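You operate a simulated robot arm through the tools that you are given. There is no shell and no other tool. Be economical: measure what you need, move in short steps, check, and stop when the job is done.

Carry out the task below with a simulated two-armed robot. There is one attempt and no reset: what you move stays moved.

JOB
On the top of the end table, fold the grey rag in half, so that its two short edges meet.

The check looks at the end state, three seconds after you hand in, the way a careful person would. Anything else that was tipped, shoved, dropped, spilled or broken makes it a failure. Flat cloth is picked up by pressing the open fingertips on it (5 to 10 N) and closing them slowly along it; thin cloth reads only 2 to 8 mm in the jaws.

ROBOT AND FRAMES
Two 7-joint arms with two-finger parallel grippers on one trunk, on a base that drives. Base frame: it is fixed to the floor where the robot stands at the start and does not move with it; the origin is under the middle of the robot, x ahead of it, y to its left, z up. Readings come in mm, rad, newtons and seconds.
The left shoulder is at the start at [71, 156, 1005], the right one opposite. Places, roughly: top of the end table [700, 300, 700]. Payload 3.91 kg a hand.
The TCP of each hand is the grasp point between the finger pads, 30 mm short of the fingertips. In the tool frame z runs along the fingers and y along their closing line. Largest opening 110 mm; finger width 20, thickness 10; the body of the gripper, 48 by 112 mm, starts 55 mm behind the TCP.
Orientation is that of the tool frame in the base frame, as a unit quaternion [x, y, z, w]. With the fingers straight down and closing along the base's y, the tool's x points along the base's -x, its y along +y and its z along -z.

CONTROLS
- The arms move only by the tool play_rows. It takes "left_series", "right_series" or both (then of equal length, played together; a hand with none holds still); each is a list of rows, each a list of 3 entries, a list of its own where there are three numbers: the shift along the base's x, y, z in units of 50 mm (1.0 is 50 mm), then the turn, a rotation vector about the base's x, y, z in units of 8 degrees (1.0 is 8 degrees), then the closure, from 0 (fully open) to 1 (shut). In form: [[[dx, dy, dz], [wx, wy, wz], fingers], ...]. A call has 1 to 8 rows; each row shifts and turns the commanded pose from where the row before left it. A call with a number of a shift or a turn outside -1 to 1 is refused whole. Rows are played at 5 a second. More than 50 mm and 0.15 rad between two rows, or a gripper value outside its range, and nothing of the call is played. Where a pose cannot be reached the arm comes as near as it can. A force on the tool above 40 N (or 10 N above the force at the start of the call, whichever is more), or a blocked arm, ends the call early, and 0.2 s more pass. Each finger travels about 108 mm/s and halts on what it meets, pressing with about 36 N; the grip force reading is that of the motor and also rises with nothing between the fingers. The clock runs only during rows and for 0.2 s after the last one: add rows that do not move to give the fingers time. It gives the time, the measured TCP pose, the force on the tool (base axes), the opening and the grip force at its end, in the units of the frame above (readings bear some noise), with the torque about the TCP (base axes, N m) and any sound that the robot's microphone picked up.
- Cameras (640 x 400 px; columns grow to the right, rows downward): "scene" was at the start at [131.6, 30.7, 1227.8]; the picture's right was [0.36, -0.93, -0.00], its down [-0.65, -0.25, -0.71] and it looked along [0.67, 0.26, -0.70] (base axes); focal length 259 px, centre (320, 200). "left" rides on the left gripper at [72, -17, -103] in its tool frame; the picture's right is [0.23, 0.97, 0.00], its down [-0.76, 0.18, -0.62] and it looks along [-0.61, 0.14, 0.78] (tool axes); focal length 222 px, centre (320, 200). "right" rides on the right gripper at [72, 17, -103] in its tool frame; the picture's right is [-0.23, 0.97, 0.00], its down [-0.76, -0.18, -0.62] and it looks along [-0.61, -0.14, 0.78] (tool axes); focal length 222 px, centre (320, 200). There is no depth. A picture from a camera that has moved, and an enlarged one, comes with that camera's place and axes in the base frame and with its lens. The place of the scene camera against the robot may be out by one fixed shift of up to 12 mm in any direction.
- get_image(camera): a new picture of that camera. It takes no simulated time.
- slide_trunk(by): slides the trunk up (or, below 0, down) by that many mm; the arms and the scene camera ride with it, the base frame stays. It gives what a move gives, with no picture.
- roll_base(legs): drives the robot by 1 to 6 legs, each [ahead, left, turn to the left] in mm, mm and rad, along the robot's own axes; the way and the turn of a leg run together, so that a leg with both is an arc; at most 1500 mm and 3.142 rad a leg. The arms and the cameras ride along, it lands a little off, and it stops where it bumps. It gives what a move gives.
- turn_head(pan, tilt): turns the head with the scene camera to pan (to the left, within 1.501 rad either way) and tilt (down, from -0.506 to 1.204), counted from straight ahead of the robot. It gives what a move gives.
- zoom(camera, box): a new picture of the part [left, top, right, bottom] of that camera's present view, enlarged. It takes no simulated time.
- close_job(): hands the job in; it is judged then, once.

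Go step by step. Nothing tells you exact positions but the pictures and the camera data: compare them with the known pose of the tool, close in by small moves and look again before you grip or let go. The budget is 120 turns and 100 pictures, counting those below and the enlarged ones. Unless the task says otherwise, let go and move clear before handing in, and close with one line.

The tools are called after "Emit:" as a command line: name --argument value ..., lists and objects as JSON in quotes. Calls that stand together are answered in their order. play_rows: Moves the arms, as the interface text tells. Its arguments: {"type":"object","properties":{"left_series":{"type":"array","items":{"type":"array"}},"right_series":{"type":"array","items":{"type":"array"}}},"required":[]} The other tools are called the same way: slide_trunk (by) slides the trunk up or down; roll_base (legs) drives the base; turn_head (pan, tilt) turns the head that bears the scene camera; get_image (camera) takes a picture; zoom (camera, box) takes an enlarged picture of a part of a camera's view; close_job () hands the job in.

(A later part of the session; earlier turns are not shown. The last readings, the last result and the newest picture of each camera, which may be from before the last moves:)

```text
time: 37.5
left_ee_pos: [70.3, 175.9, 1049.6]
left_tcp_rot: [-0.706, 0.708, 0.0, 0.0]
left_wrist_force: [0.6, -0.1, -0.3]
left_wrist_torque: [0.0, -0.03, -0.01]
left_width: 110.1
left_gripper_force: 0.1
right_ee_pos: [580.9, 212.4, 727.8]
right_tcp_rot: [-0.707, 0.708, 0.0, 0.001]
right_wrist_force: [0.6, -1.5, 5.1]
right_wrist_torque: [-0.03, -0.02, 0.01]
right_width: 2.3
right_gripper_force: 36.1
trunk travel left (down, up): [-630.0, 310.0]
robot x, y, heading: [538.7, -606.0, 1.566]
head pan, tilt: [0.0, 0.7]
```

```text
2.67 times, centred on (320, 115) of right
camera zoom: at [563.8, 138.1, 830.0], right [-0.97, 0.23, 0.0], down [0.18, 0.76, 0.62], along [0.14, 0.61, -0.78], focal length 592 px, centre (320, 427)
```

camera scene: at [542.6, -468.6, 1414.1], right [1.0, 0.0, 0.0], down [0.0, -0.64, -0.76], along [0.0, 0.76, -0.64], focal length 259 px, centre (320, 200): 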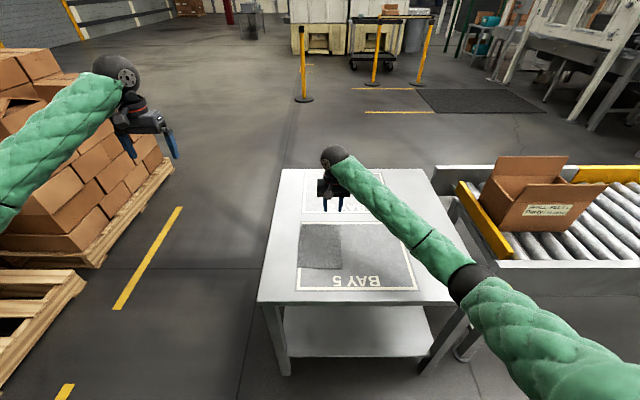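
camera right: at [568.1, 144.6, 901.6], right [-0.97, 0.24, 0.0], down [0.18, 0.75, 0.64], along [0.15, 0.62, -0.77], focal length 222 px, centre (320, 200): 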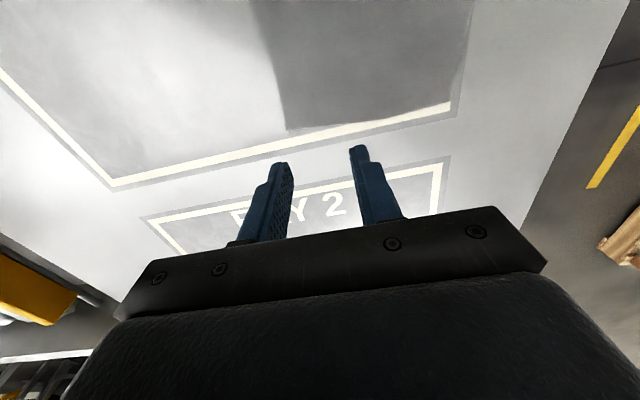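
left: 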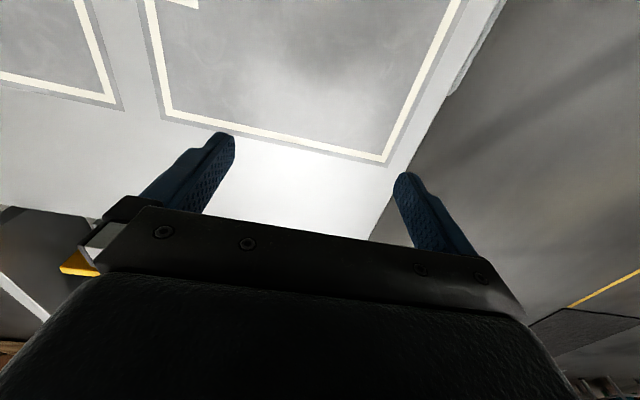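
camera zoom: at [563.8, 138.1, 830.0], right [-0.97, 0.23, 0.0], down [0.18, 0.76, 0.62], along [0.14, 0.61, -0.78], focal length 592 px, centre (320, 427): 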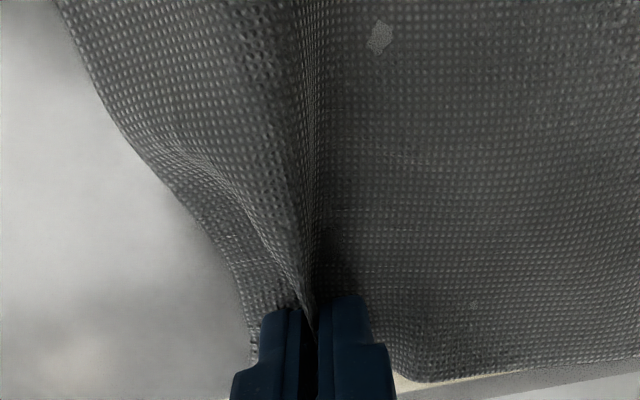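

The right corner is gripped (2.3 mm). I'll lift it a touch and lean the right hand outward to make room for the left hand, and meanwhile bring the left hand over.

Emit:
play_rows --right_series '[[[0, 0, 0.15], [0, 0, 0], 1], [[0.1, 0, 0.0], [0, 0.9, 0], 1], [[0.1, 0, -0.02], [0, 0.9, 0], 1], [[0.08, 0, -0.02], [0, 0.9, 0], 1], [[0.08, 0, -0.03], [0, 0.9, 0], 1], [[0.06, 0, -0.03], [0, 0.9, 0], 1], [[0, 0, 0], [0, 0, 0], 1]]' --left_series '[[[0.9, 0, 0], [0, 0, 0], 0.4], [[0.9, 0, 0], [0, 0, 0], 0.64], [[0.9, 0, 0], [0, 0, 0], 0.64], [[0.9, 0, -0.4], [0, 0, 0], 0.64], [[0.9, 0, -0.4], [0, 0, 0], 0.64], [[0.9, 0, -0.4], [0, 0, 0], 0.64], [[0.9, 0, -0.4], [0, 0, 0], 0.64]]'

Emit:
get_image --camera "scene"

Emit:
get_image --camera "left"

```text
time: 39.1
left_ee_pos: [383.8, 176.8, 969.3]
left_tcp_rot: [-0.707, 0.707, 0.0, -0.001]
left_wrist_force: [0.7, -0.4, -0.7]
left_wrist_torque: [0.01, -0.01, -0.02]
left_width: 39.6
left_gripper_force: 0.1
right_ee_pos: [601.3, 214.6, 731.3]
right_tcp_rot: [0.673, -0.672, -0.218, 0.218]
right_wrist_force: [0.0, -0.7, -0.8]
right_wrist_torque: [0.03, -0.02, -0.01]
right_width: 2.5
right_gripper_force: 36.1
trunk travel left (down, up): [-630.0, 310.0]
robot x, y, heading: [535.7, -602.5, 1.569]
head pan, tilt: [0.0, 0.7]
```

```text
72 pictures are left
camera scene: at [543.1, -467.3, 1414.0], right [1.0, 0.0, 0.0], down [0.0, -0.64, -0.76], along [0.0, 0.76, -0.64], focal length 259 px, centre (320, 200)
```

scene: 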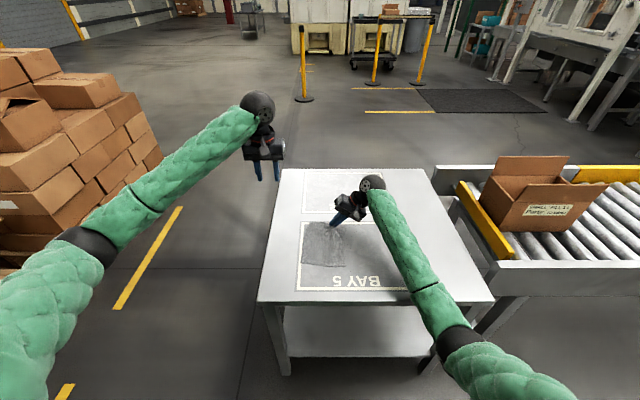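

```text
71 pictures are left
camera left: at [401.8, 105.4, 1072.8], right [-0.97, -0.23, 0.0], down [-0.18, 0.76, 0.62], along [-0.14, 0.61, -0.78], focal length 222 px, centre (320, 200)
```

left: 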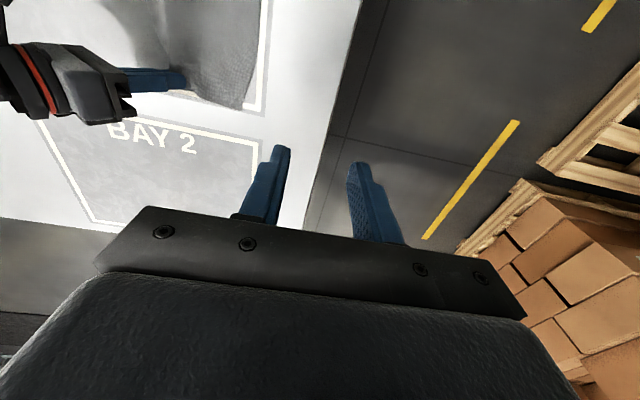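

Emit:
zoom --camera "scene" --box '[280, 190, 400, 280]'

```text
4.44 times, centred on (340, 235) of scene
camera zoom: at [543.1, -467.3, 1414.0], right [1.0, 0.0, 0.0], down [0.0, -0.64, -0.76], along [0.0, 0.76, -0.64], focal length 1149 px, centre (231, 44)
```

zoom: 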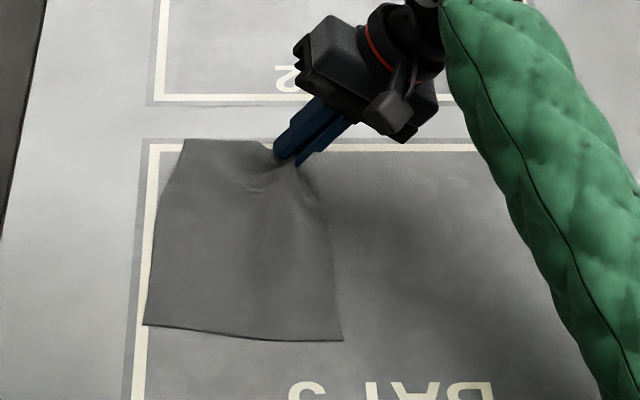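

Gathering drew corner D in to about (500,236). I'll lean the right hand further out and lift it a bit for room, while the left hand comes over D.

Emit:
play_rows --right_series '[[[0.05, 0, 0.1], [0, 0.9, 0], 1], [[0.04, 0, 0.1], [0, 0.9, 0], 1], [[0, 0, 0.05], [0, 0.1, 0], 1], [[0, 0, 0], [0, 0, 0], 1]]' --left_series '[[[0.65, 0.25, -0.7], [0, 0, 0], 0.7], [[0.65, 0.25, -0.7], [0, 0, 0], 0.74], [[0.65, 0.25, -0.7], [0, 0, 0], 0.76], [[0.65, 0.2, -0.7], [0, 0, 0], 0.76]]'

Emit:
get_image --camera "left"

Emit:
zoom --camera "scene" --box '[280, 190, 400, 280]'

```text
time: 40.1
left_ee_pos: [513.9, 223.7, 827.1]
left_tcp_rot: [-0.707, 0.708, 0.0, -0.001]
left_wrist_force: [0.5, 0.3, 0.5]
left_wrist_torque: [-0.01, 0.01, 0.02]
left_width: 26.3
left_gripper_force: 0.0
right_ee_pos: [604.8, 212.6, 741.9]
right_tcp_rot: [-0.637, 0.638, 0.305, -0.306]
right_wrist_force: [0.0, 0.3, -0.3]
right_wrist_torque: [0.0, -0.02, 0.01]
right_width: 2.6
right_gripper_force: 35.8
trunk travel left (down, up): [-630.0, 310.0]
robot x, y, heading: [537.2, -603.9, 1.571]
head pan, tilt: [0.0, 0.7]
```

```text
69 pictures are left
camera left: at [532.0, 152.3, 930.6], right [-0.97, -0.22, 0.0], down [-0.18, 0.76, 0.62], along [-0.14, 0.61, -0.78], focal length 222 px, centre (320, 200)
```

left: 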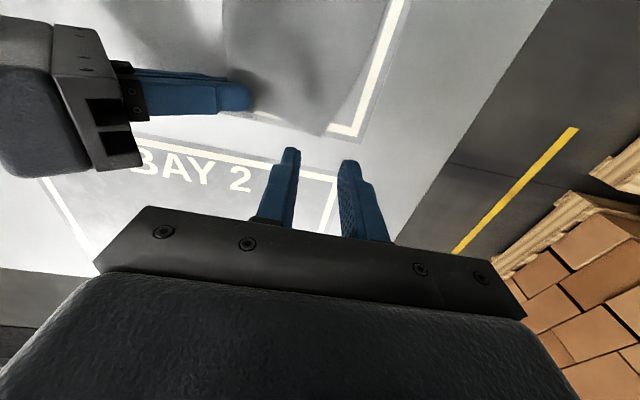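

```text
4.44 times, centred on (340, 235) of scene
camera zoom: at [543.0, -467.4, 1414.0], right [1.0, 0.0, 0.0], down [0.0, -0.64, -0.76], along [0.0, 0.76, -0.64], focal length 1149 px, centre (231, 44)
```

zoom: 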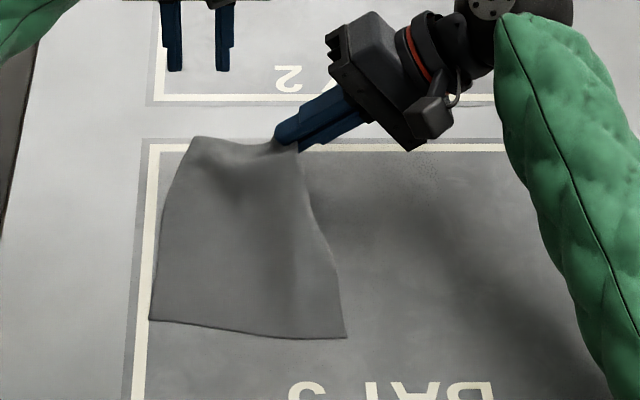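

Lifting pulls D further in, so I'll lower the right hand, draw it slightly outward to flatten the edge, and bring the left hand low over D.

Emit:
play_rows --right_series '[[[0.1, 0, -0.12], [0, 0, 0], 1], [[0.12, 0, -0.12], [0, 0, 0], 1], [[0, 0, 0], [0, 0, 0], 1]]' --left_series '[[[0.14, 0.08, -0.5], [0, 0, 0], 0.76], [[0.1, 0, -0.5], [0, 0, 0], 0.76], [[0, 0, -0.4], [0, 0, 0], 0.76]]'

Emit:
zoom --camera "left" --box '[200, 40, 440, 190]'

Emit:
zoom --camera "scene" --box '[280, 190, 400, 280]'

```text
time: 40.9
left_ee_pos: [527.8, 228.4, 757.2]
left_tcp_rot: [-0.706, 0.708, 0.0, -0.001]
left_wrist_force: [-0.4, 0.2, 0.6]
left_wrist_torque: [0.02, -0.02, -0.05]
left_width: 26.5
left_gripper_force: 0.1
right_ee_pos: [615.6, 211.9, 729.0]
right_tcp_rot: [-0.637, 0.638, 0.305, -0.307]
right_wrist_force: [0.5, 0.1, 0.0]
right_wrist_torque: [0.02, -0.04, -0.01]
right_width: 2.5
right_gripper_force: 36.3
trunk travel left (down, up): [-630.0, 310.0]
robot x, y, heading: [535.9, -607.2, 1.565]
head pan, tilt: [0.0, 0.7]
```

```text
2.67 times, centred on (320, 115) of left
camera zoom: at [545.1, 157.1, 860.5], right [-0.97, -0.22, 0.0], down [-0.17, 0.76, 0.62], along [-0.14, 0.61, -0.78], focal length 592 px, centre (320, 427)
```

zoom: 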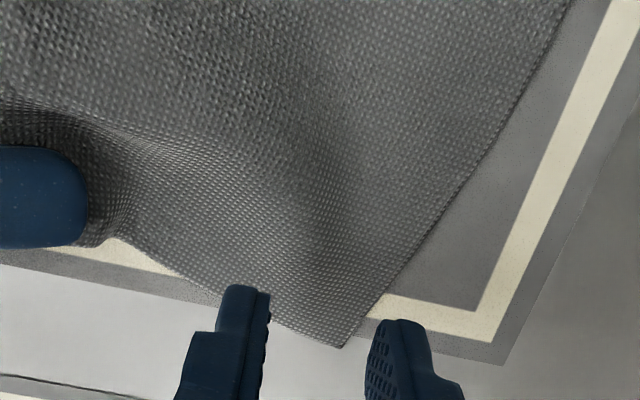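

```text
4.44 times, centred on (340, 235) of scene
camera zoom: at [542.9, -467.5, 1414.0], right [1.0, 0.0, 0.0], down [0.0, -0.64, -0.76], along [0.0, 0.76, -0.64], focal length 1149 px, centre (231, 44)
```

zoom: 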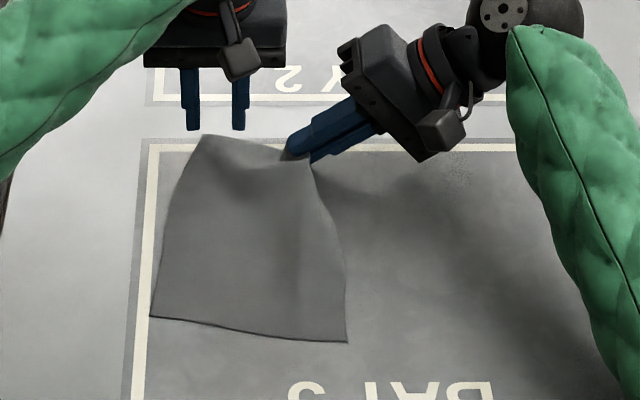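

D is now at about (516,247) and the edge slants a little. I'll turn the left hand to match the edge, place it over the corner and go lower.

Emit:
play_rows --left_series '[[[0.11, 0.05, -0.1], [0, 0, -0.8], 0.78], [[0.11, 0.05, -0.1], [0, 0, -0.8], 0.78], [[0, 0, -0.3], [0, 0, 0], 0.78], [[0, 0, 0], [0, 0, 0], 0.78]]'

Emit:
zoom --camera "left" --box '[200, 40, 440, 190]'

```text
time: 41.9
left_ee_pos: [537.0, 232.4, 733.1]
left_tcp_rot: [-0.623, 0.783, 0.0, 0.0]
left_wrist_force: [0.1, -0.6, -0.8]
left_wrist_torque: [0.0, -0.02, 0.0]
left_width: 24.2
left_gripper_force: 0.0
right_ee_pos: [617.0, 211.1, 729.8]
right_tcp_rot: [0.638, -0.638, -0.305, 0.304]
right_wrist_force: [-0.2, -0.2, -0.7]
right_wrist_torque: [-0.01, -0.02, 0.01]
right_width: 2.3
right_gripper_force: 36.0
trunk travel left (down, up): [-630.0, 310.0]
robot x, y, heading: [537.3, -601.7, 1.565]
head pan, tilt: [0.0, 0.7]
```

```text
2.67 times, centred on (320, 115) of left
camera zoom: at [539.0, 160.0, 836.8], right [-1.0, 0.0, 0.0], down [0.0, 0.78, 0.62], along [0.0, 0.62, -0.78], focal length 592 px, centre (320, 427)
```

zoom: 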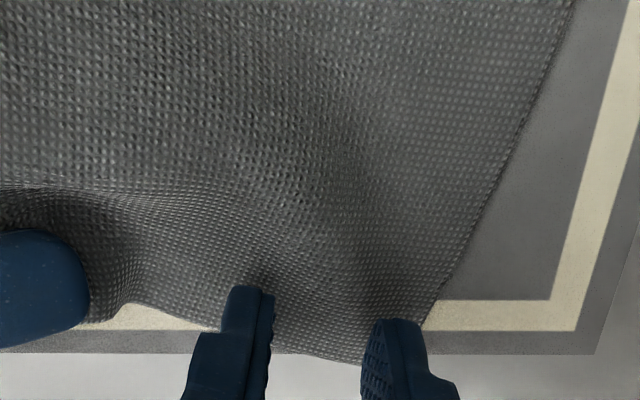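

Slightly further inward, then down in small steps.

Emit:
play_rows --left_series '[[[0.08, -0.05, -0.04], [0, 0, 0], 0.78], [[0, 0, -0.04], [0, 0, 0], 0.78], [[0, 0, 0], [0, 0, 0], 0.78]]'

```text
time: 42.7
left_ee_pos: [541.8, 230.2, 728.6]
left_tcp_rot: [-0.623, 0.782, -0.001, 0.0]
left_wrist_force: [0.1, 0.5, -0.5]
left_wrist_torque: [0.0, 0.02, 0.0]
left_width: 24.3
left_gripper_force: 0.1
right_ee_pos: [617.8, 211.6, 729.8]
right_tcp_rot: [-0.637, 0.638, 0.305, -0.306]
right_wrist_force: [0.1, 0.4, 0.1]
right_wrist_torque: [-0.02, -0.02, 0.01]
right_width: 2.8
right_gripper_force: 35.5
trunk travel left (down, up): [-630.0, 310.0]
robot x, y, heading: [538.8, -604.1, 1.569]
head pan, tilt: [0.0, 0.7]
```

Emit:
play_rows --left_series '[[[0, 0, -0.025], [0, 0, 0], 0.78], [[0, 0, 0], [0, 0, 0], 0.78]]'

```text
time: 43.3
left_ee_pos: [541.2, 230.7, 727.8]
left_tcp_rot: [-0.622, 0.783, 0.0, -0.001]
left_wrist_force: [-0.2, -0.5, 1.0]
left_wrist_torque: [0.0, 0.03, 0.01]
left_width: 24.6
left_gripper_force: 0.1
right_ee_pos: [616.7, 212.3, 730.6]
right_tcp_rot: [-0.637, 0.638, 0.304, -0.306]
right_wrist_force: [0.5, 0.7, -0.9]
right_wrist_torque: [-0.03, 0.01, -0.01]
right_width: 2.5
right_gripper_force: 35.5
trunk travel left (down, up): [-630.0, 310.0]
robot x, y, heading: [538.2, -604.8, 1.568]
head pan, tilt: [0.0, 0.7]
```

Emit:
play_rows --left_series '[[[0, 0, -0.02], [0, 0, 0], 0.78], [[0, 0, 0], [0, 0, 0], 0.78]]'

```text
time: 43.9
left_ee_pos: [542.0, 230.3, 727.2]
left_tcp_rot: [-0.622, 0.783, 0.0, 0.0]
left_wrist_force: [0.8, 0.4, 4.8]
left_wrist_torque: [0.04, 0.04, 0.0]
left_width: 24.2
left_gripper_force: 0.0
right_ee_pos: [616.6, 211.3, 729.8]
right_tcp_rot: [-0.637, 0.638, 0.306, -0.306]
right_wrist_force: [-0.6, 0.1, 0.2]
right_wrist_torque: [0.03, -0.03, -0.01]
right_width: 2.5
right_gripper_force: 35.5
trunk travel left (down, up): [-630.0, 310.0]
robot x, y, heading: [534.5, -606.2, 1.57]
head pan, tilt: [0.0, 0.7]
```

Now 4.8 N; a touch more and I'll close slowly.

Emit:
play_rows --left_series '[[[0, 0, -0.01], [0, 0, 0], 0.8], [[0, 0, 0], [0, 0, 0], 0.83], [[0, 0, 0], [0, 0, 0], 0.86], [[0, 0, 0], [0, 0, 0], 0.89]]'

Emit:
zoom --camera "left" --box '[200, 40, 440, 190]'

```text
time: 44.9
left_ee_pos: [541.6, 230.2, 726.9]
left_tcp_rot: [-0.622, 0.783, 0.0, 0.0]
left_wrist_force: [0.6, -0.6, 12.7]
left_wrist_torque: [0.04, 0.01, 0.0]
left_width: 11.6
left_gripper_force: 0.0
right_ee_pos: [617.1, 211.6, 729.9]
right_tcp_rot: [-0.638, 0.638, 0.304, -0.305]
right_wrist_force: [-0.9, -0.6, -0.9]
right_wrist_torque: [0.0, -0.05, -0.01]
right_width: 2.4
right_gripper_force: 35.9
trunk travel left (down, up): [-630.0, 310.0]
robot x, y, heading: [539.6, -604.6, 1.57]
head pan, tilt: [0.0, 0.7]
```

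```text
2.67 times, centred on (320, 115) of left
camera zoom: at [543.2, 156.9, 831.2], right [-1.0, 0.0, 0.0], down [0.0, 0.78, 0.62], along [0.0, 0.62, -0.78], focal length 592 px, centre (320, 427)
```

zoom: 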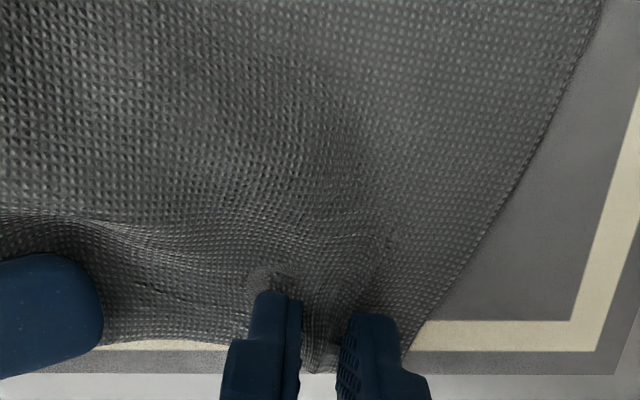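

Emit:
play_rows --left_series '[[[0, 0, 0.01], [0, 0, 0], 0.92], [[0, 0, 0], [0, 0, 0], 0.95], [[0, 0, 0], [0, 0, 0], 0.98], [[0, 0, 0], [0, 0, 0], 1.0], [[0, 0, 0], [0, 0, 0], 1.0]]'

Emit:
zoom --camera "left" --box '[200, 40, 440, 190]'

```text
time: 46.1
left_ee_pos: [541.9, 230.2, 727.9]
left_tcp_rot: [-0.622, 0.783, 0.0, 0.0]
left_wrist_force: [2.8, -1.7, 11.0]
left_wrist_torque: [0.0, -0.11, 0.01]
left_width: 2.0
left_gripper_force: 35.7
right_ee_pos: [616.0, 210.9, 731.2]
right_tcp_rot: [-0.638, 0.638, 0.305, -0.304]
right_wrist_force: [-2.4, 1.0, -1.2]
right_wrist_torque: [0.06, -0.03, -0.05]
right_width: 2.4
right_gripper_force: 36.2
trunk travel left (down, up): [-630.0, 310.0]
robot x, y, heading: [538.1, -605.1, 1.569]
head pan, tilt: [0.0, 0.7]
```

```text
2.67 times, centred on (320, 115) of left
camera zoom: at [543.1, 157.0, 831.3], right [-1.0, 0.0, 0.0], down [0.0, 0.78, 0.62], along [0.0, 0.62, -0.78], focal length 592 px, centre (320, 427)
```

zoom: 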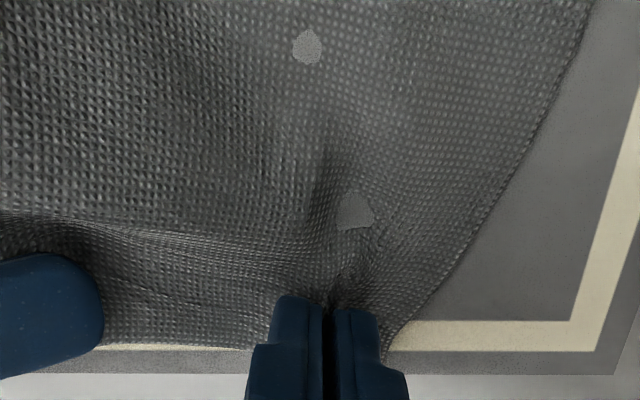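

Both corners are gripped (2.0 and 2.4 mm). I'll lift both hands together a little and check the hold.

Emit:
play_rows --left_series '[[[0, 0, 0.3], [0, 0, 0], 1], [[-0.08, -0.1, 0.3], [0, 0, 0], 1], [[0, -0.2, 0.3], [0, 0, 0], 1]]' --right_series '[[[0, 0, 0.3], [0, 0, 0], 1], [[0.08, -0.1, 0.3], [0, 0, 0], 1], [[0, -0.2, 0.3], [0, 0, 0], 1]]'

Emit:
zoom --camera "scene" --box '[270, 180, 410, 285]'

```text
time: 46.9
left_ee_pos: [538.6, 215.1, 774.5]
left_tcp_rot: [-0.622, 0.783, -0.001, 0.0]
left_wrist_force: [21.8, -5.3, 7.2]
left_wrist_torque: [-0.19, -0.74, 0.07]
left_width: 1.5
left_gripper_force: 36.5
right_ee_pos: [619.9, 196.7, 774.5]
right_tcp_rot: [0.638, -0.638, -0.305, 0.306]
right_wrist_force: [-22.7, 4.3, -6.7]
right_wrist_torque: [0.07, 0.27, -0.08]
right_width: 2.5
right_gripper_force: 35.9
trunk travel left (down, up): [-630.0, 310.0]
robot x, y, heading: [534.5, -607.2, 1.569]
head pan, tilt: [0.0, 0.7]
```

```text
3.81 times, centred on (340, 232) of scene
camera zoom: at [542.9, -468.6, 1414.0], right [1.0, 0.0, 0.0], down [0.0, -0.64, -0.76], along [0.0, 0.76, -0.64], focal length 985 px, centre (244, 76)
```

zoom: 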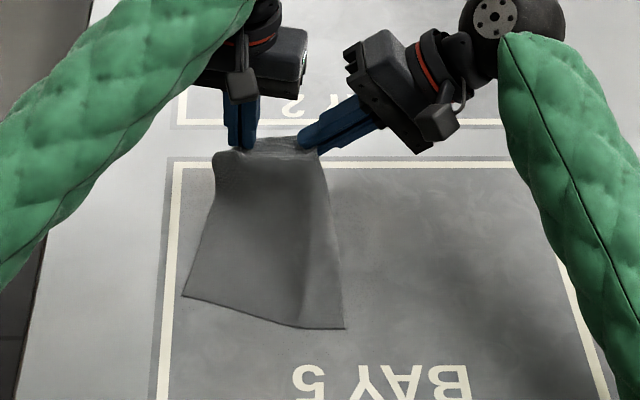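

The cloth between the hands is too taut (22 N), so I'll bring the hands together a little. I'll also share the outward lean (about 25° each) so both can pitch forward later.

Emit:
play_rows --left_series '[[[0.06, -0.1, 0], [0, 0, 0], 1], [[-0.05, 0, -0.014], [0, -0.78, 0], 1], [[-0.065, 0, -0.014], [0, -0.78, 0], 1], [[-0.065, 0, -0.014], [0, -0.78, 0], 1], [[-0.065, 0, -0.014], [0, -0.78, 0], 1]]' --right_series '[[[-0.06, -0.1, 0], [0, 0, 0], 1], [[-0.06, 0, 0.041], [0, -0.81, 0], 1], [[-0.055, 0, 0.041], [0, -0.81, 0], 1], [[-0.05, 0, 0.041], [0, -0.81, 0], 1], [[-0.05, 0, 0.041], [0, -0.81, 0], 1]]'

Emit:
zoom --camera "scene" --box '[270, 180, 410, 285]'

```text
time: 48.1
left_ee_pos: [529.4, 212.3, 769.1]
left_tcp_rot: [-0.607, 0.764, -0.135, 0.17]
left_wrist_force: [1.1, -0.4, 0.5]
left_wrist_torque: [-0.02, -0.01, 0.03]
left_width: 1.8
left_gripper_force: 36.7
right_ee_pos: [607.6, 192.9, 783.3]
right_tcp_rot: [-0.689, 0.691, 0.155, -0.153]
right_wrist_force: [-1.5, -0.2, -0.7]
right_wrist_torque: [0.04, 0.07, -0.02]
right_width: 2.2
right_gripper_force: 36.2
trunk travel left (down, up): [-630.0, 310.0]
robot x, y, heading: [536.7, -604.4, 1.568]
head pan, tilt: [0.0, 0.7]
```

```text
3.81 times, centred on (340, 232) of scene
camera zoom: at [542.3, -468.0, 1414.0], right [1.0, 0.0, 0.0], down [0.0, -0.64, -0.76], along [0.0, 0.76, -0.64], focal length 985 px, centre (244, 76)
```

zoom: 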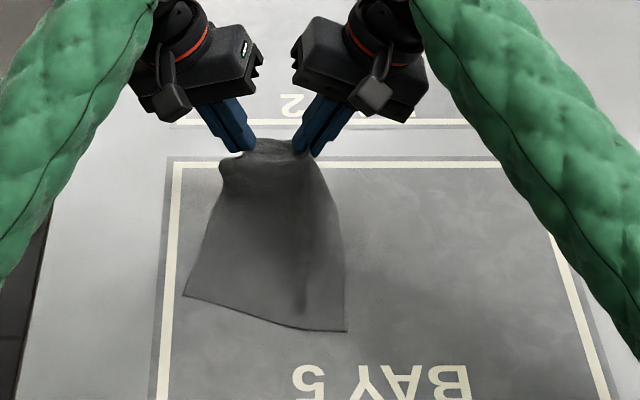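

Both hands hold well, symmetric. Now I'll carry the edge toward me in an arc, pitching the fingers forward as I go (first half).

Emit:
play_rows --left_series '[[[-0.04, -0.42, 0.12], [0.95, 0, 0], 1], [[-0.04, -0.42, 0.1], [0.95, 0, 0], 1], [[-0.04, -0.42, 0.05], [0.95, 0, 0], 1], [[-0.04, -0.42, 0], [0.95, 0, 0], 1]]' --right_series '[[[-0.04, -0.42, 0.0], [0.95, 0, 0], 1], [[-0.04, -0.42, 0.0], [0.95, 0, 0], 1], [[-0.04, -0.42, 0], [0.95, 0, 0], 1], [[-0.04, -0.42, 0], [0.95, 0, 0], 1]]'

Emit:
zoom --camera "scene" --box '[270, 180, 410, 285]'

```text
time: 49.1
left_ee_pos: [520.1, 125.8, 783.8]
left_tcp_rot: [-0.542, 0.773, 0.072, 0.322]
left_wrist_force: [-0.1, -0.8, -0.6]
left_wrist_torque: [-0.02, 0.01, 0.01]
left_width: 1.8
left_gripper_force: 35.9
right_ee_pos: [599.1, 106.6, 785.4]
right_tcp_rot: [0.706, -0.625, -0.33, -0.033]
right_wrist_force: [-0.8, 0.8, -0.3]
right_wrist_torque: [0.01, 0.04, -0.03]
right_width: 2.4
right_gripper_force: 35.8
trunk travel left (down, up): [-630.0, 310.0]
robot x, y, heading: [533.2, -602.3, 1.568]
head pan, tilt: [0.0, 0.7]
```

```text
3.81 times, centred on (340, 232) of scene
camera zoom: at [542.6, -469.0, 1414.3], right [1.0, 0.0, 0.0], down [0.0, -0.64, -0.77], along [0.0, 0.77, -0.64], focal length 985 px, centre (244, 76)
```

zoom: 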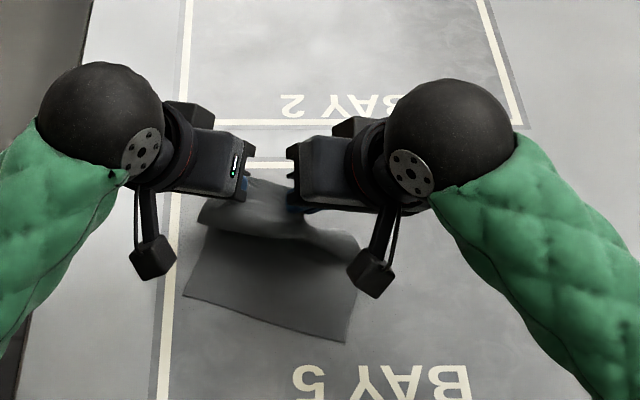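

The fold forms properly. Second half: bring the edge over the near edge, which now lies at about C(484,65) to B(630,19), and lower it.

Emit:
play_rows --left_series '[[[-0.02, -0.44, -0.1], [0.95, 0, 0], 1], [[-0.03, -0.44, -0.2], [0.95, 0, 0], 1], [[-0.03, -0.44, -0.3], [0.95, 0, 0], 1], [[-0.03, -0.4, -0.3], [0.95, 0, 0], 1]]' --right_series '[[[-0.02, -0.44, -0.1], [0.95, 0, 0], 1], [[-0.02, -0.44, -0.2], [0.95, 0, 0], 1], [[-0.02, -0.44, -0.3], [0.95, 0, 0], 1], [[-0.02, -0.4, -0.3], [0.95, 0, 0], 1]]'

Emit:
zoom --camera "scene" --box '[260, 180, 420, 300]'

Emit:
get_image --camera "left"

```text
time: 50.1
left_ee_pos: [516.4, 40.5, 740.4]
left_tcp_rot: [-0.437, 0.727, 0.271, 0.454]
left_wrist_force: [0.5, -0.3, 0.3]
left_wrist_torque: [0.01, -0.04, 0.01]
left_width: 1.8
left_gripper_force: 35.9
right_ee_pos: [593.5, 23.3, 741.2]
right_tcp_rot: [0.673, -0.516, -0.483, -0.217]
right_wrist_force: [0.2, -0.5, 0.8]
right_wrist_torque: [-0.04, 0.05, 0.0]
right_width: 2.3
right_gripper_force: 36.4
trunk travel left (down, up): [-630.0, 310.0]
robot x, y, heading: [538.3, -605.4, 1.56]
head pan, tilt: [0.0, 0.7]
```

```text
3.33 times, centred on (340, 240) of scene
camera zoom: at [542.6, -469.1, 1414.4], right [1.0, 0.0, 0.0], down [0.0, -0.64, -0.77], along [0.0, 0.77, -0.64], focal length 862 px, centre (253, 67)
```

zoom: 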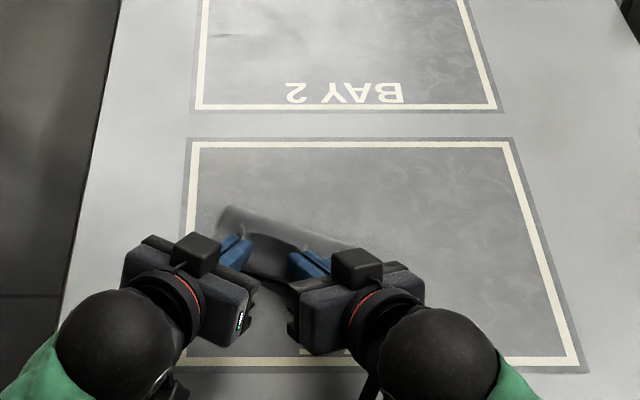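

```text
58 pictures are left
camera left: at [473.2, -76.7, 721.9], right [-0.91, 0.37, -0.21], down [-0.26, -0.11, 0.96], along [0.33, 0.92, 0.2], focal length 222 px, centre (320, 200)
```

left: 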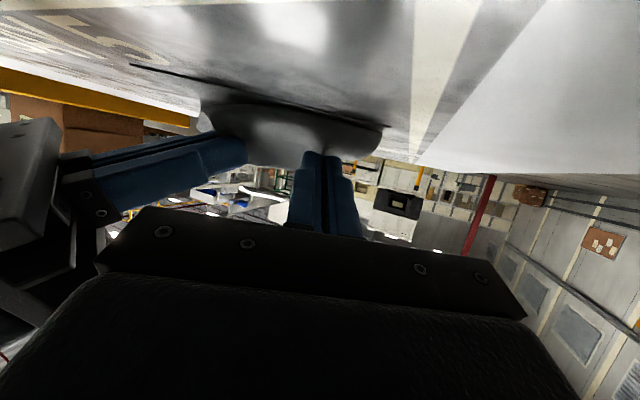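

From the left camera the near edge now runs from about C(494,71) to B(634,8). The wrist cameras now hang low over the table, so I'll only fine-align (about +8 mm x, a few mm toward me) and lower slightly.

Emit:
play_rows --left_series '[[[0.16, -0.06, 0], [0, 0, 0], 1], [[0, 0, -0.12], [0, 0, 0], 1], [[0, 0, 0], [0, 0, 0], 1]]' --right_series '[[[0.16, -0.18, 0], [0, 0, 0], 1], [[0, 0, -0.12], [0, 0, 0], 1], [[0, 0, 0], [0, 0, 0], 1]]'

Emit:
get_image --camera "left"

Emit:
get_image --camera "right"

```text
time: 50.9
left_ee_pos: [523.6, 37.2, 732.1]
left_tcp_rot: [-0.439, 0.727, 0.271, 0.454]
left_wrist_force: [0.7, -4.6, 6.4]
left_wrist_torque: [-0.88, 0.27, 0.12]
left_width: 1.9
left_gripper_force: 36.1
right_ee_pos: [601.5, 12.7, 733.7]
right_tcp_rot: [0.673, -0.518, -0.482, -0.217]
right_wrist_force: [-1.3, 0.9, -0.6]
right_wrist_torque: [0.02, 0.07, -0.03]
right_width: 2.1
right_gripper_force: 36.5
trunk travel left (down, up): [-630.0, 310.0]
robot x, y, heading: [535.1, -602.9, 1.568]
head pan, tilt: [0.0, 0.7]
```

```text
57 pictures are left
camera left: at [480.8, -80.5, 713.9], right [-0.91, 0.37, -0.21], down [-0.26, -0.11, 0.96], along [0.33, 0.92, 0.2], focal length 222 px, centre (320, 200)
```

left: 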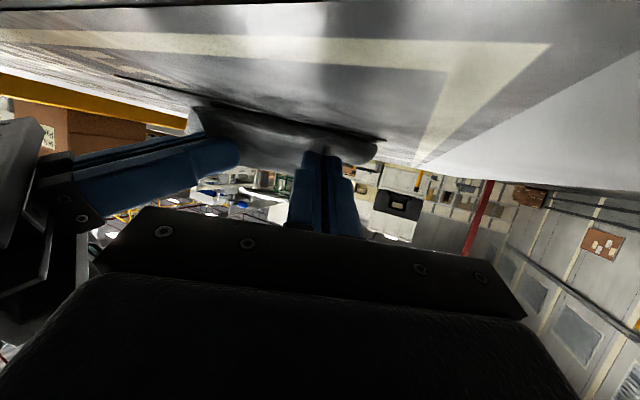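

```text
56 pictures are left
camera right: at [631.4, -111.7, 718.3], right [-0.88, -0.25, 0.4], down [0.43, -0.05, 0.9], along [-0.2, 0.97, 0.16], focal length 222 px, centre (320, 200)
```

right: 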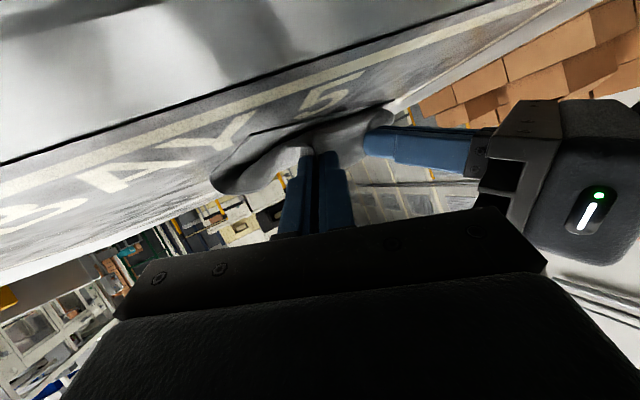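

The left wrist camera just touches the table, so I'll raise a little, then open both hands gently and withdraw along the fingers.

Emit:
play_rows --left_series '[[[0, 0, 0.05], [0, 0, 0], 1], [[0, 0, 0], [0, 0, 0], 0.95], [[0, 0, 0], [0, 0, 0], 0.9], [[0, 0, 0], [0, 0, 0], 0.85], [[0, 0, 0], [0, 0, 0], 0.82]]' --right_series '[[[0, 0, 0.02], [0, 0, 0], 1], [[0, 0, 0], [0, 0, 0], 0.95], [[0, 0, 0], [0, 0, 0], 0.9], [[0, 0, 0], [0, 0, 0], 0.85], [[0, 0, 0], [0, 0, 0], 0.82]]'

Emit:
get_image --camera "left"

```text
time: 52.1
left_ee_pos: [523.0, 37.4, 734.1]
left_tcp_rot: [-0.439, 0.727, 0.27, 0.453]
left_wrist_force: [-0.1, 0.5, 0.4]
left_wrist_torque: [0.03, 0.02, -0.03]
left_width: 19.5
left_gripper_force: 0.1
right_ee_pos: [603.3, 13.0, 734.1]
right_tcp_rot: [0.673, -0.517, -0.482, -0.215]
right_wrist_force: [-0.2, -0.9, -0.3]
right_wrist_torque: [0.01, 0.0, 0.01]
right_width: 19.9
right_gripper_force: 0.1
trunk travel left (down, up): [-630.0, 310.0]
robot x, y, heading: [538.2, -604.0, 1.568]
head pan, tilt: [0.0, 0.7]
```

```text
55 pictures are left
camera left: at [480.7, -79.5, 715.7], right [-0.91, 0.37, -0.21], down [-0.26, -0.11, 0.96], along [0.33, 0.92, 0.2], focal length 222 px, centre (320, 200)
```

left: 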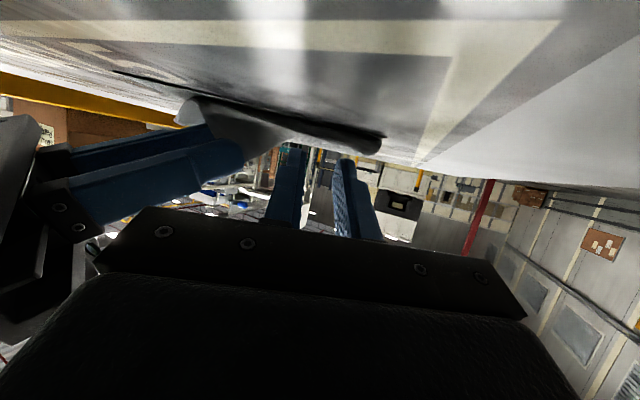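

The cloth has dropped from the left fingers; now I'll withdraw both hands back and up.

Emit:
play_rows --left_series '[[[-0.2, -0.4, 0.22], [0, 0, 0], 0.8], [[-0.35, -0.65, 0.4], [0, 0, 0], 0.8], [[-0.4, -0.6, 0.6], [0, 0, 0], 0.8], [[-0.5, -0.3, 0.7], [0, 0, 0], 0.8], [[-0.6, 0, 0.7], [0, 0, 0], 0.8]]' --right_series '[[[0.2, -0.4, 0.22], [0, 0, 0], 0.8], [[0.35, -0.65, 0.4], [0, 0, 0], 0.8], [[0.4, -0.6, 0.6], [0, 0, 0], 0.8], [[0.5, -0.3, 0.7], [0, 0, 0], 0.8], [[0.6, 0, 0.7], [0, 0, 0], 0.8]]'

Emit:
get_image --camera "scene"

Emit:
zoom --camera "scene" --box '[270, 200, 410, 305]'

```text
time: 53.3
left_ee_pos: [421.0, -59.0, 866.3]
left_tcp_rot: [-0.439, 0.727, 0.271, 0.453]
left_wrist_force: [-0.4, 0.0, 0.9]
left_wrist_torque: [0.01, 0.02, -0.01]
left_width: 21.8
left_gripper_force: 0.0
right_ee_pos: [709.1, -72.5, 857.9]
right_tcp_rot: [0.673, -0.518, -0.483, -0.215]
right_wrist_force: [-0.2, -0.1, 0.4]
right_wrist_torque: [0.03, 0.03, 0.01]
right_width: 21.8
right_gripper_force: 0.1
right hand out of reach, approached as far as the arm can: row 5
trunk travel left (down, up): [-630.0, 310.0]
robot x, y, heading: [535.5, -606.8, 1.569]
head pan, tilt: [0.0, 0.7]
```

```text
54 pictures are left
camera scene: at [542.8, -467.7, 1413.8], right [1.0, 0.0, 0.0], down [0.0, -0.64, -0.76], along [0.0, 0.76, -0.64], focal length 259 px, centre (320, 200)
```

scene: 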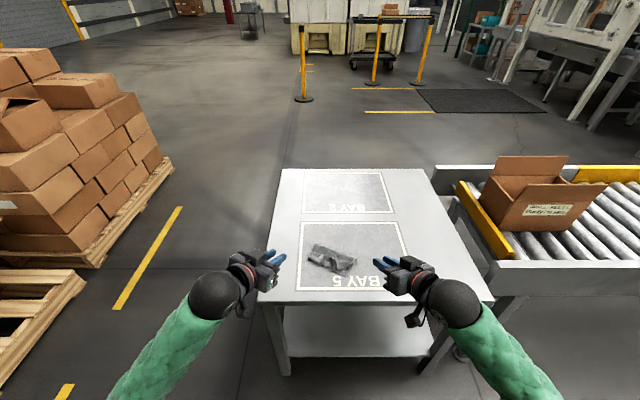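

```text
3.81 times, centred on (340, 252) of scene
camera zoom: at [542.8, -467.7, 1413.8], right [1.0, 0.0, 0.0], down [0.0, -0.64, -0.76], along [0.0, 0.76, -0.64], focal length 985 px, centre (244, 0)
```

zoom: 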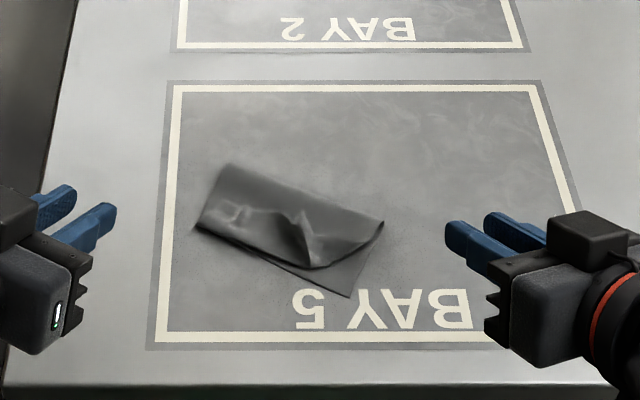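

The fold is good; the left corners meet, but the right upper corner is still short of B and there are ridges. Let me look closer.

Emit:
zoom --camera "scene" --box '[308, 232, 388, 292]'

Emit:
get_image --camera "right"

```text
6.67 times, centred on (348, 262) of scene
camera zoom: at [542.8, -467.7, 1413.8], right [1.0, 0.0, 0.0], down [0.0, -0.64, -0.76], along [0.0, 0.76, -0.64], focal length 1724 px, centre (133, -213)
```

zoom: 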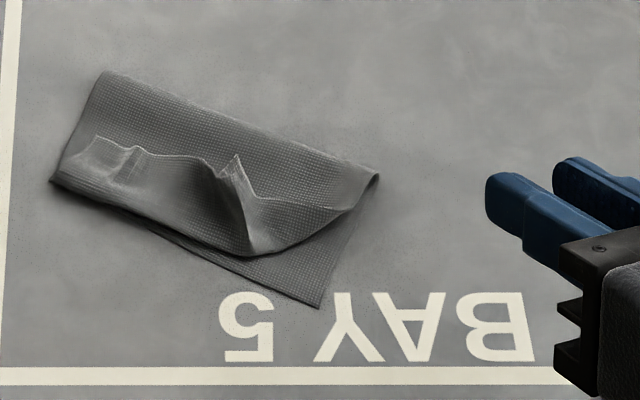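

```text
51 pictures are left
camera right: at [737.1, -197.2, 843.0], right [-0.88, -0.25, 0.4], down [0.43, -0.05, 0.9], along [-0.21, 0.97, 0.15], focal length 222 px, centre (320, 200)
```

right: 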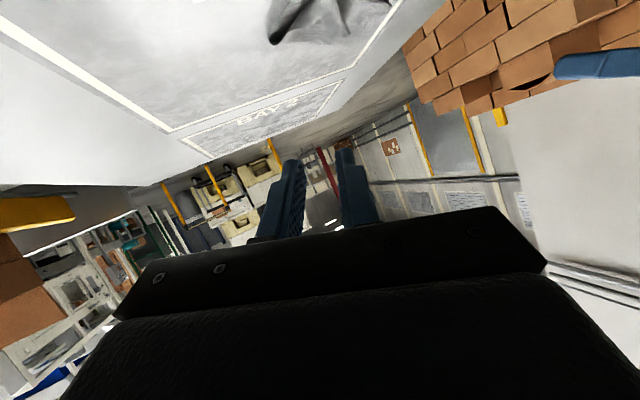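

The fold has ended with a strip of the far edge flipped back on top of the upper layer. I'll turn the right hand upright, aligned with the cloth, fingers wide, to sweep that flap over toward the near edge.

Emit:
play_rows --right_series '[[[-0.1, 0.2, 0], [-0.812, -0.089, -0.495], 0.5], [[-0.2, 0.3, 0], [-0.812, -0.089, -0.495], 0.3], [[-0.25, 0.35, 0], [-0.812, -0.089, -0.495], 0.15], [[-0.25, 0.35, 0], [-0.812, -0.089, -0.495], 0.1], [[-0.25, 0.35, 0], [-0.812, -0.089, -0.495], 0.1]]'

Emit:
play_rows --right_series '[[[-0.25, 0.35, 0], [-0.812, -0.089, -0.495], 0.1], [[-0.25, 0.35, 0], [-0.812, -0.089, -0.495], 0.1], [[-0.25, 0.35, 0], [-0.812, -0.089, -0.495], 0.1], [[-0.25, 0.35, -0.2], [-0.812, -0.089, -0.495], 0.1], [[-0.1, 0.38, -0.2], [-0.812, -0.089, -0.495], 0.1], [[0, 0, 0], [0, 0, 0], 0.1]]'

Emit:
get_image --camera "right"

Emit:
zoom --camera "scene" --box '[270, 190, 410, 295]'

```text
time: 54.5
left_ee_pos: [420.1, -58.0, 866.0]
left_tcp_rot: [-0.439, 0.727, 0.271, 0.453]
left_wrist_force: [0.7, 0.1, 0.3]
left_wrist_torque: [-0.05, 0.01, 0.0]
left_width: 22.3
left_gripper_force: 0.0
right_ee_pos: [652.5, 5.3, 857.1]
right_tcp_rot: [-0.622, 0.732, 0.252, 0.114]
right_wrist_force: [-0.2, -0.2, 0.0]
right_wrist_torque: [0.01, 0.0, 0.0]
right_width: 99.0
right_gripper_force: 0.0
trunk travel left (down, up): [-630.0, 310.0]
robot x, y, heading: [537.6, -604.1, 1.57]
head pan, tilt: [0.0, 0.7]
```

```text
time: 55.9
left_ee_pos: [421.2, -59.3, 866.0]
left_tcp_rot: [-0.439, 0.727, 0.271, 0.453]
left_wrist_force: [-0.1, 0.2, -0.5]
left_wrist_torque: [-0.02, -0.01, 0.0]
left_width: 22.0
left_gripper_force: 0.2
right_ee_pos: [598.6, 94.4, 836.3]
right_tcp_rot: [-0.503, 0.864, -0.002, 0.001]
right_wrist_force: [0.3, 0.4, 0.9]
right_wrist_torque: [-0.01, -0.01, -0.03]
right_width: 99.4
right_gripper_force: 0.3
trunk travel left (down, up): [-630.0, 310.0]
robot x, y, heading: [537.0, -607.2, 1.571]
head pan, tilt: [0.0, 0.7]
```

```text
50 pictures are left
camera right: at [548.1, 37.3, 938.8], right [-0.74, 0.68, 0.0], down [0.53, 0.58, 0.62], along [0.42, 0.46, -0.78], focal length 222 px, centre (320, 200)
```

right: 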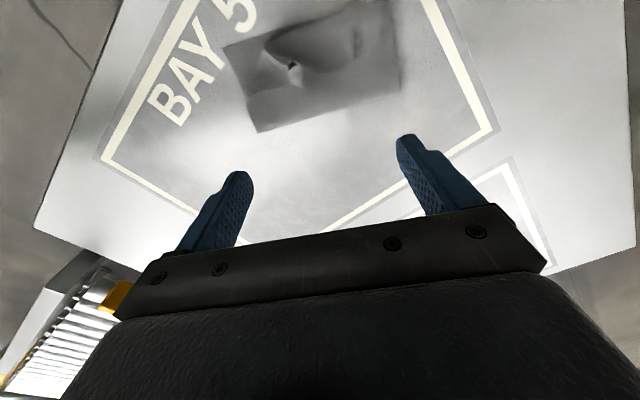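

```text
3.81 times, centred on (340, 242) of scene
camera zoom: at [542.9, -468.8, 1414.1], right [1.0, 0.0, 0.0], down [0.0, -0.64, -0.76], along [0.0, 0.76, -0.64], focal length 985 px, centre (244, 38)
```

zoom: 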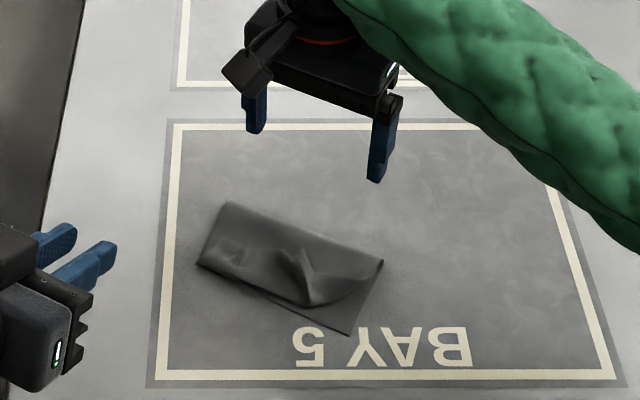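

Using the hand camera: fold line from (523,128) to (663,60), near corners C(499,66) and B(623,-8). I'll lower the wide-open fingers just behind the flap.

Emit:
play_rows --right_series '[[[-0.16, -0.1, -0.6], [0, 0, 0], 0.05], [[0, 0, -0.7], [0, 0, 0], 0.05], [[0, 0, -0.5], [0, 0, 0], 0.05], [[0, 0, -0.16], [0, 0, 0], 0.05], [[0, 0, 0], [0, 0, 0], 0.05]]'

Emit:
get_image --camera "right"

Emit:
zoom --camera "scene" --box '[290, 220, 380, 287]'

```text
time: 57.1
left_ee_pos: [420.3, -58.7, 866.0]
left_tcp_rot: [-0.439, 0.727, 0.271, 0.453]
left_wrist_force: [0.5, -0.1, -0.4]
left_wrist_torque: [0.0, 0.02, 0.0]
left_width: 22.1
left_gripper_force: 0.0
right_ee_pos: [590.9, 88.1, 739.9]
right_tcp_rot: [-0.504, 0.864, -0.001, -0.001]
right_wrist_force: [-0.5, -0.4, 0.9]
right_wrist_torque: [-0.01, -0.03, -0.02]
right_width: 104.4
right_gripper_force: 0.1
trunk travel left (down, up): [-630.0, 310.0]
robot x, y, heading: [538.5, -605.1, 1.569]
head pan, tilt: [0.0, 0.7]
```

```text
48 pictures are left
camera right: at [541.5, 32.2, 841.7], right [-0.74, 0.68, 0.0], down [0.53, 0.58, 0.62], along [0.42, 0.46, -0.78], focal length 222 px, centre (320, 200)
```

right: 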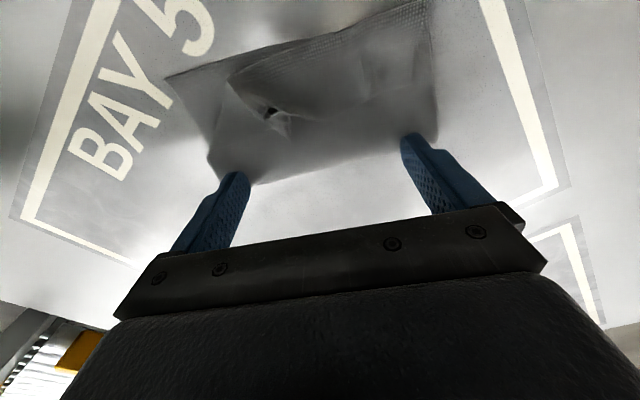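

```text
5.97 times, centred on (335, 254) of scene
camera zoom: at [542.5, -468.3, 1414.0], right [1.0, 0.0, 0.0], down [0.0, -0.64, -0.76], along [0.0, 0.76, -0.64], focal length 1544 px, centre (230, -119)
```

zoom: 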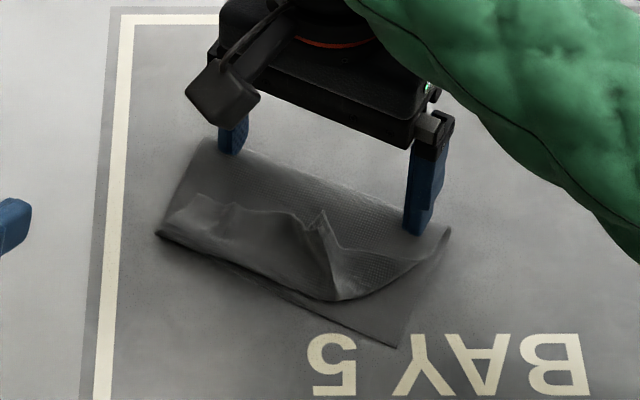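

The fingers are behind the flap. I'll lower them to skim the upper layer and sweep toward the near edge.

Emit:
play_rows --right_series '[[[-0.1, -0.17, -0.12], [0, 0, 0], 0.05], [[-0.1, -0.17, 0], [0, 0, 0], 0.05], [[-0.12, -0.21, 0], [0, 0, 0], 0.05], [[-0.12, -0.21, 0], [0, 0, 0], 0.05]]'

Emit:
zoom --camera "right" --box '[130, 0, 490, 225]'

Emit:
zoom --camera "scene" --box '[290, 220, 380, 287]'

```text
time: 58.1
left_ee_pos: [419.2, -59.3, 867.8]
left_tcp_rot: [-0.439, 0.727, 0.271, 0.453]
left_wrist_force: [-0.5, 0.3, -0.1]
left_wrist_torque: [-0.01, -0.01, -0.02]
left_width: 22.0
left_gripper_force: 0.1
right_ee_pos: [568.7, 50.5, 733.5]
right_tcp_rot: [-0.504, 0.864, 0.0, 0.0]
right_wrist_force: [0.3, -0.2, -0.6]
right_wrist_torque: [0.01, 0.02, -0.02]
right_width: 104.5
right_gripper_force: 0.0
trunk travel left (down, up): [-630.0, 310.0]
robot x, y, heading: [538.5, -602.8, 1.566]
head pan, tilt: [0.0, 0.7]
```

```text
1.78 times, centred on (310, 112) of right
camera zoom: at [518.2, -5.2, 835.1], right [-0.74, 0.68, 0.0], down [0.53, 0.58, 0.62], along [0.42, 0.46, -0.78], focal length 395 px, centre (338, 356)
```

zoom: 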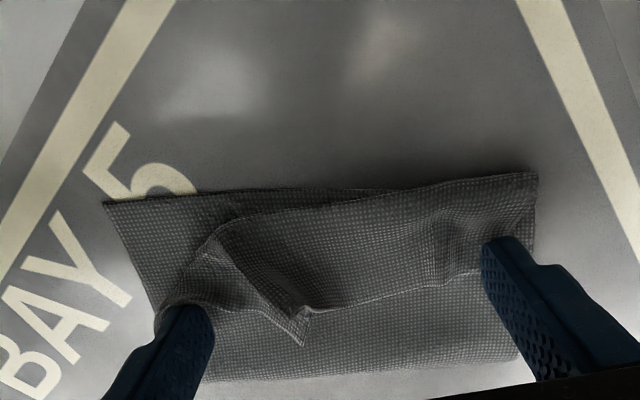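

```text
5.97 times, centred on (335, 254) of scene
camera zoom: at [542.4, -468.5, 1414.1], right [1.0, 0.0, 0.0], down [0.0, -0.64, -0.76], along [0.0, 0.76, -0.64], focal length 1544 px, centre (230, -119)
```

zoom: 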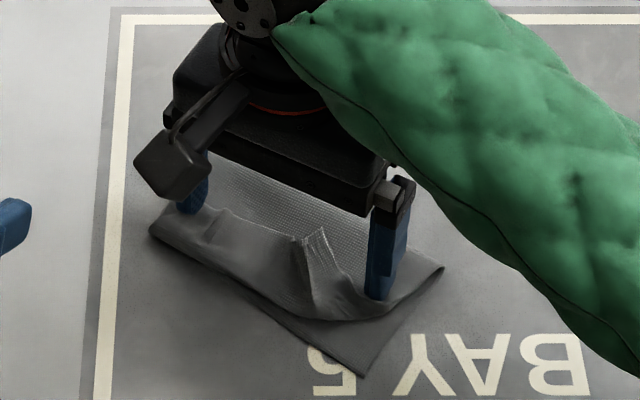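

The fingers are catching the flap at both ends. I'll continue the sweep.

Emit:
play_rows --right_series '[[[-0.12, -0.21, 0], [0, 0, 0], 0.05], [[-0.12, -0.21, 0], [0, 0, 0], 0.05], [[-0.12, -0.21, 0], [0, 0, 0], 0.05], [[-0.12, -0.21, 0], [0, 0, 0], 0.05]]'

Emit:
zoom --camera "right" --box '[130, 0, 490, 225]'

Emit:
zoom --camera "scene" --box '[290, 220, 380, 287]'

```text
time: 59.1
left_ee_pos: [419.8, -60.0, 865.7]
left_tcp_rot: [-0.438, 0.727, 0.27, 0.454]
left_wrist_force: [0.0, -0.5, 0.5]
left_wrist_torque: [-0.01, -0.02, 0.01]
left_width: 22.1
left_gripper_force: 0.2
right_ee_pos: [544.4, 8.7, 732.6]
right_tcp_rot: [-0.503, 0.864, -0.002, -0.001]
right_wrist_force: [0.6, 0.2, -0.9]
right_wrist_torque: [-0.01, -0.02, -0.01]
right_width: 104.7
right_gripper_force: 0.1
trunk travel left (down, up): [-630.0, 310.0]
robot x, y, heading: [537.7, -605.3, 1.566]
head pan, tilt: [0.0, 0.7]
```

```text
1.78 times, centred on (310, 112) of right
camera zoom: at [494.3, -47.5, 834.8], right [-0.74, 0.68, 0.0], down [0.53, 0.58, 0.62], along [0.42, 0.46, -0.78], focal length 395 px, centre (338, 356)
```

zoom: 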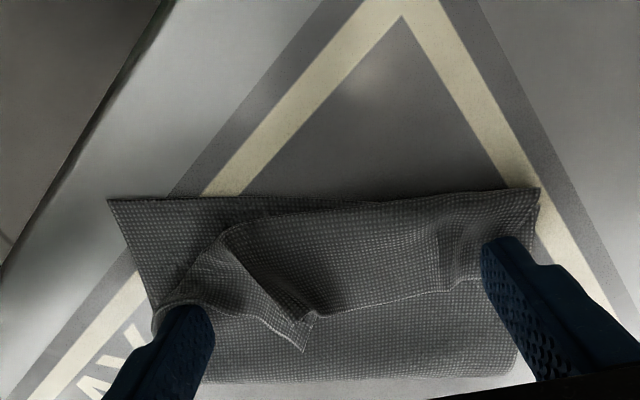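

```text
5.97 times, centred on (335, 254) of scene
camera zoom: at [542.5, -468.3, 1414.0], right [1.0, 0.0, 0.0], down [0.0, -0.64, -0.76], along [0.0, 0.76, -0.64], focal length 1544 px, centre (230, -119)
```

zoom: 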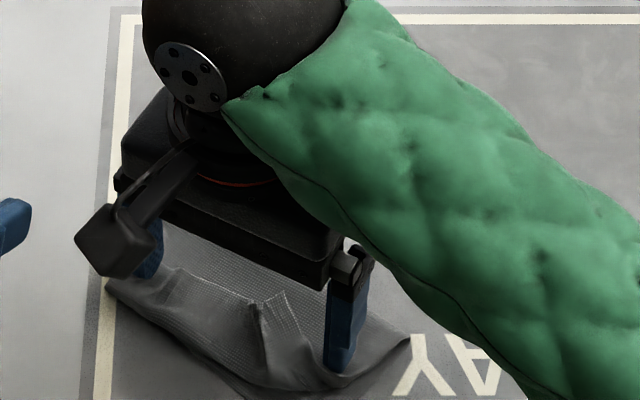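

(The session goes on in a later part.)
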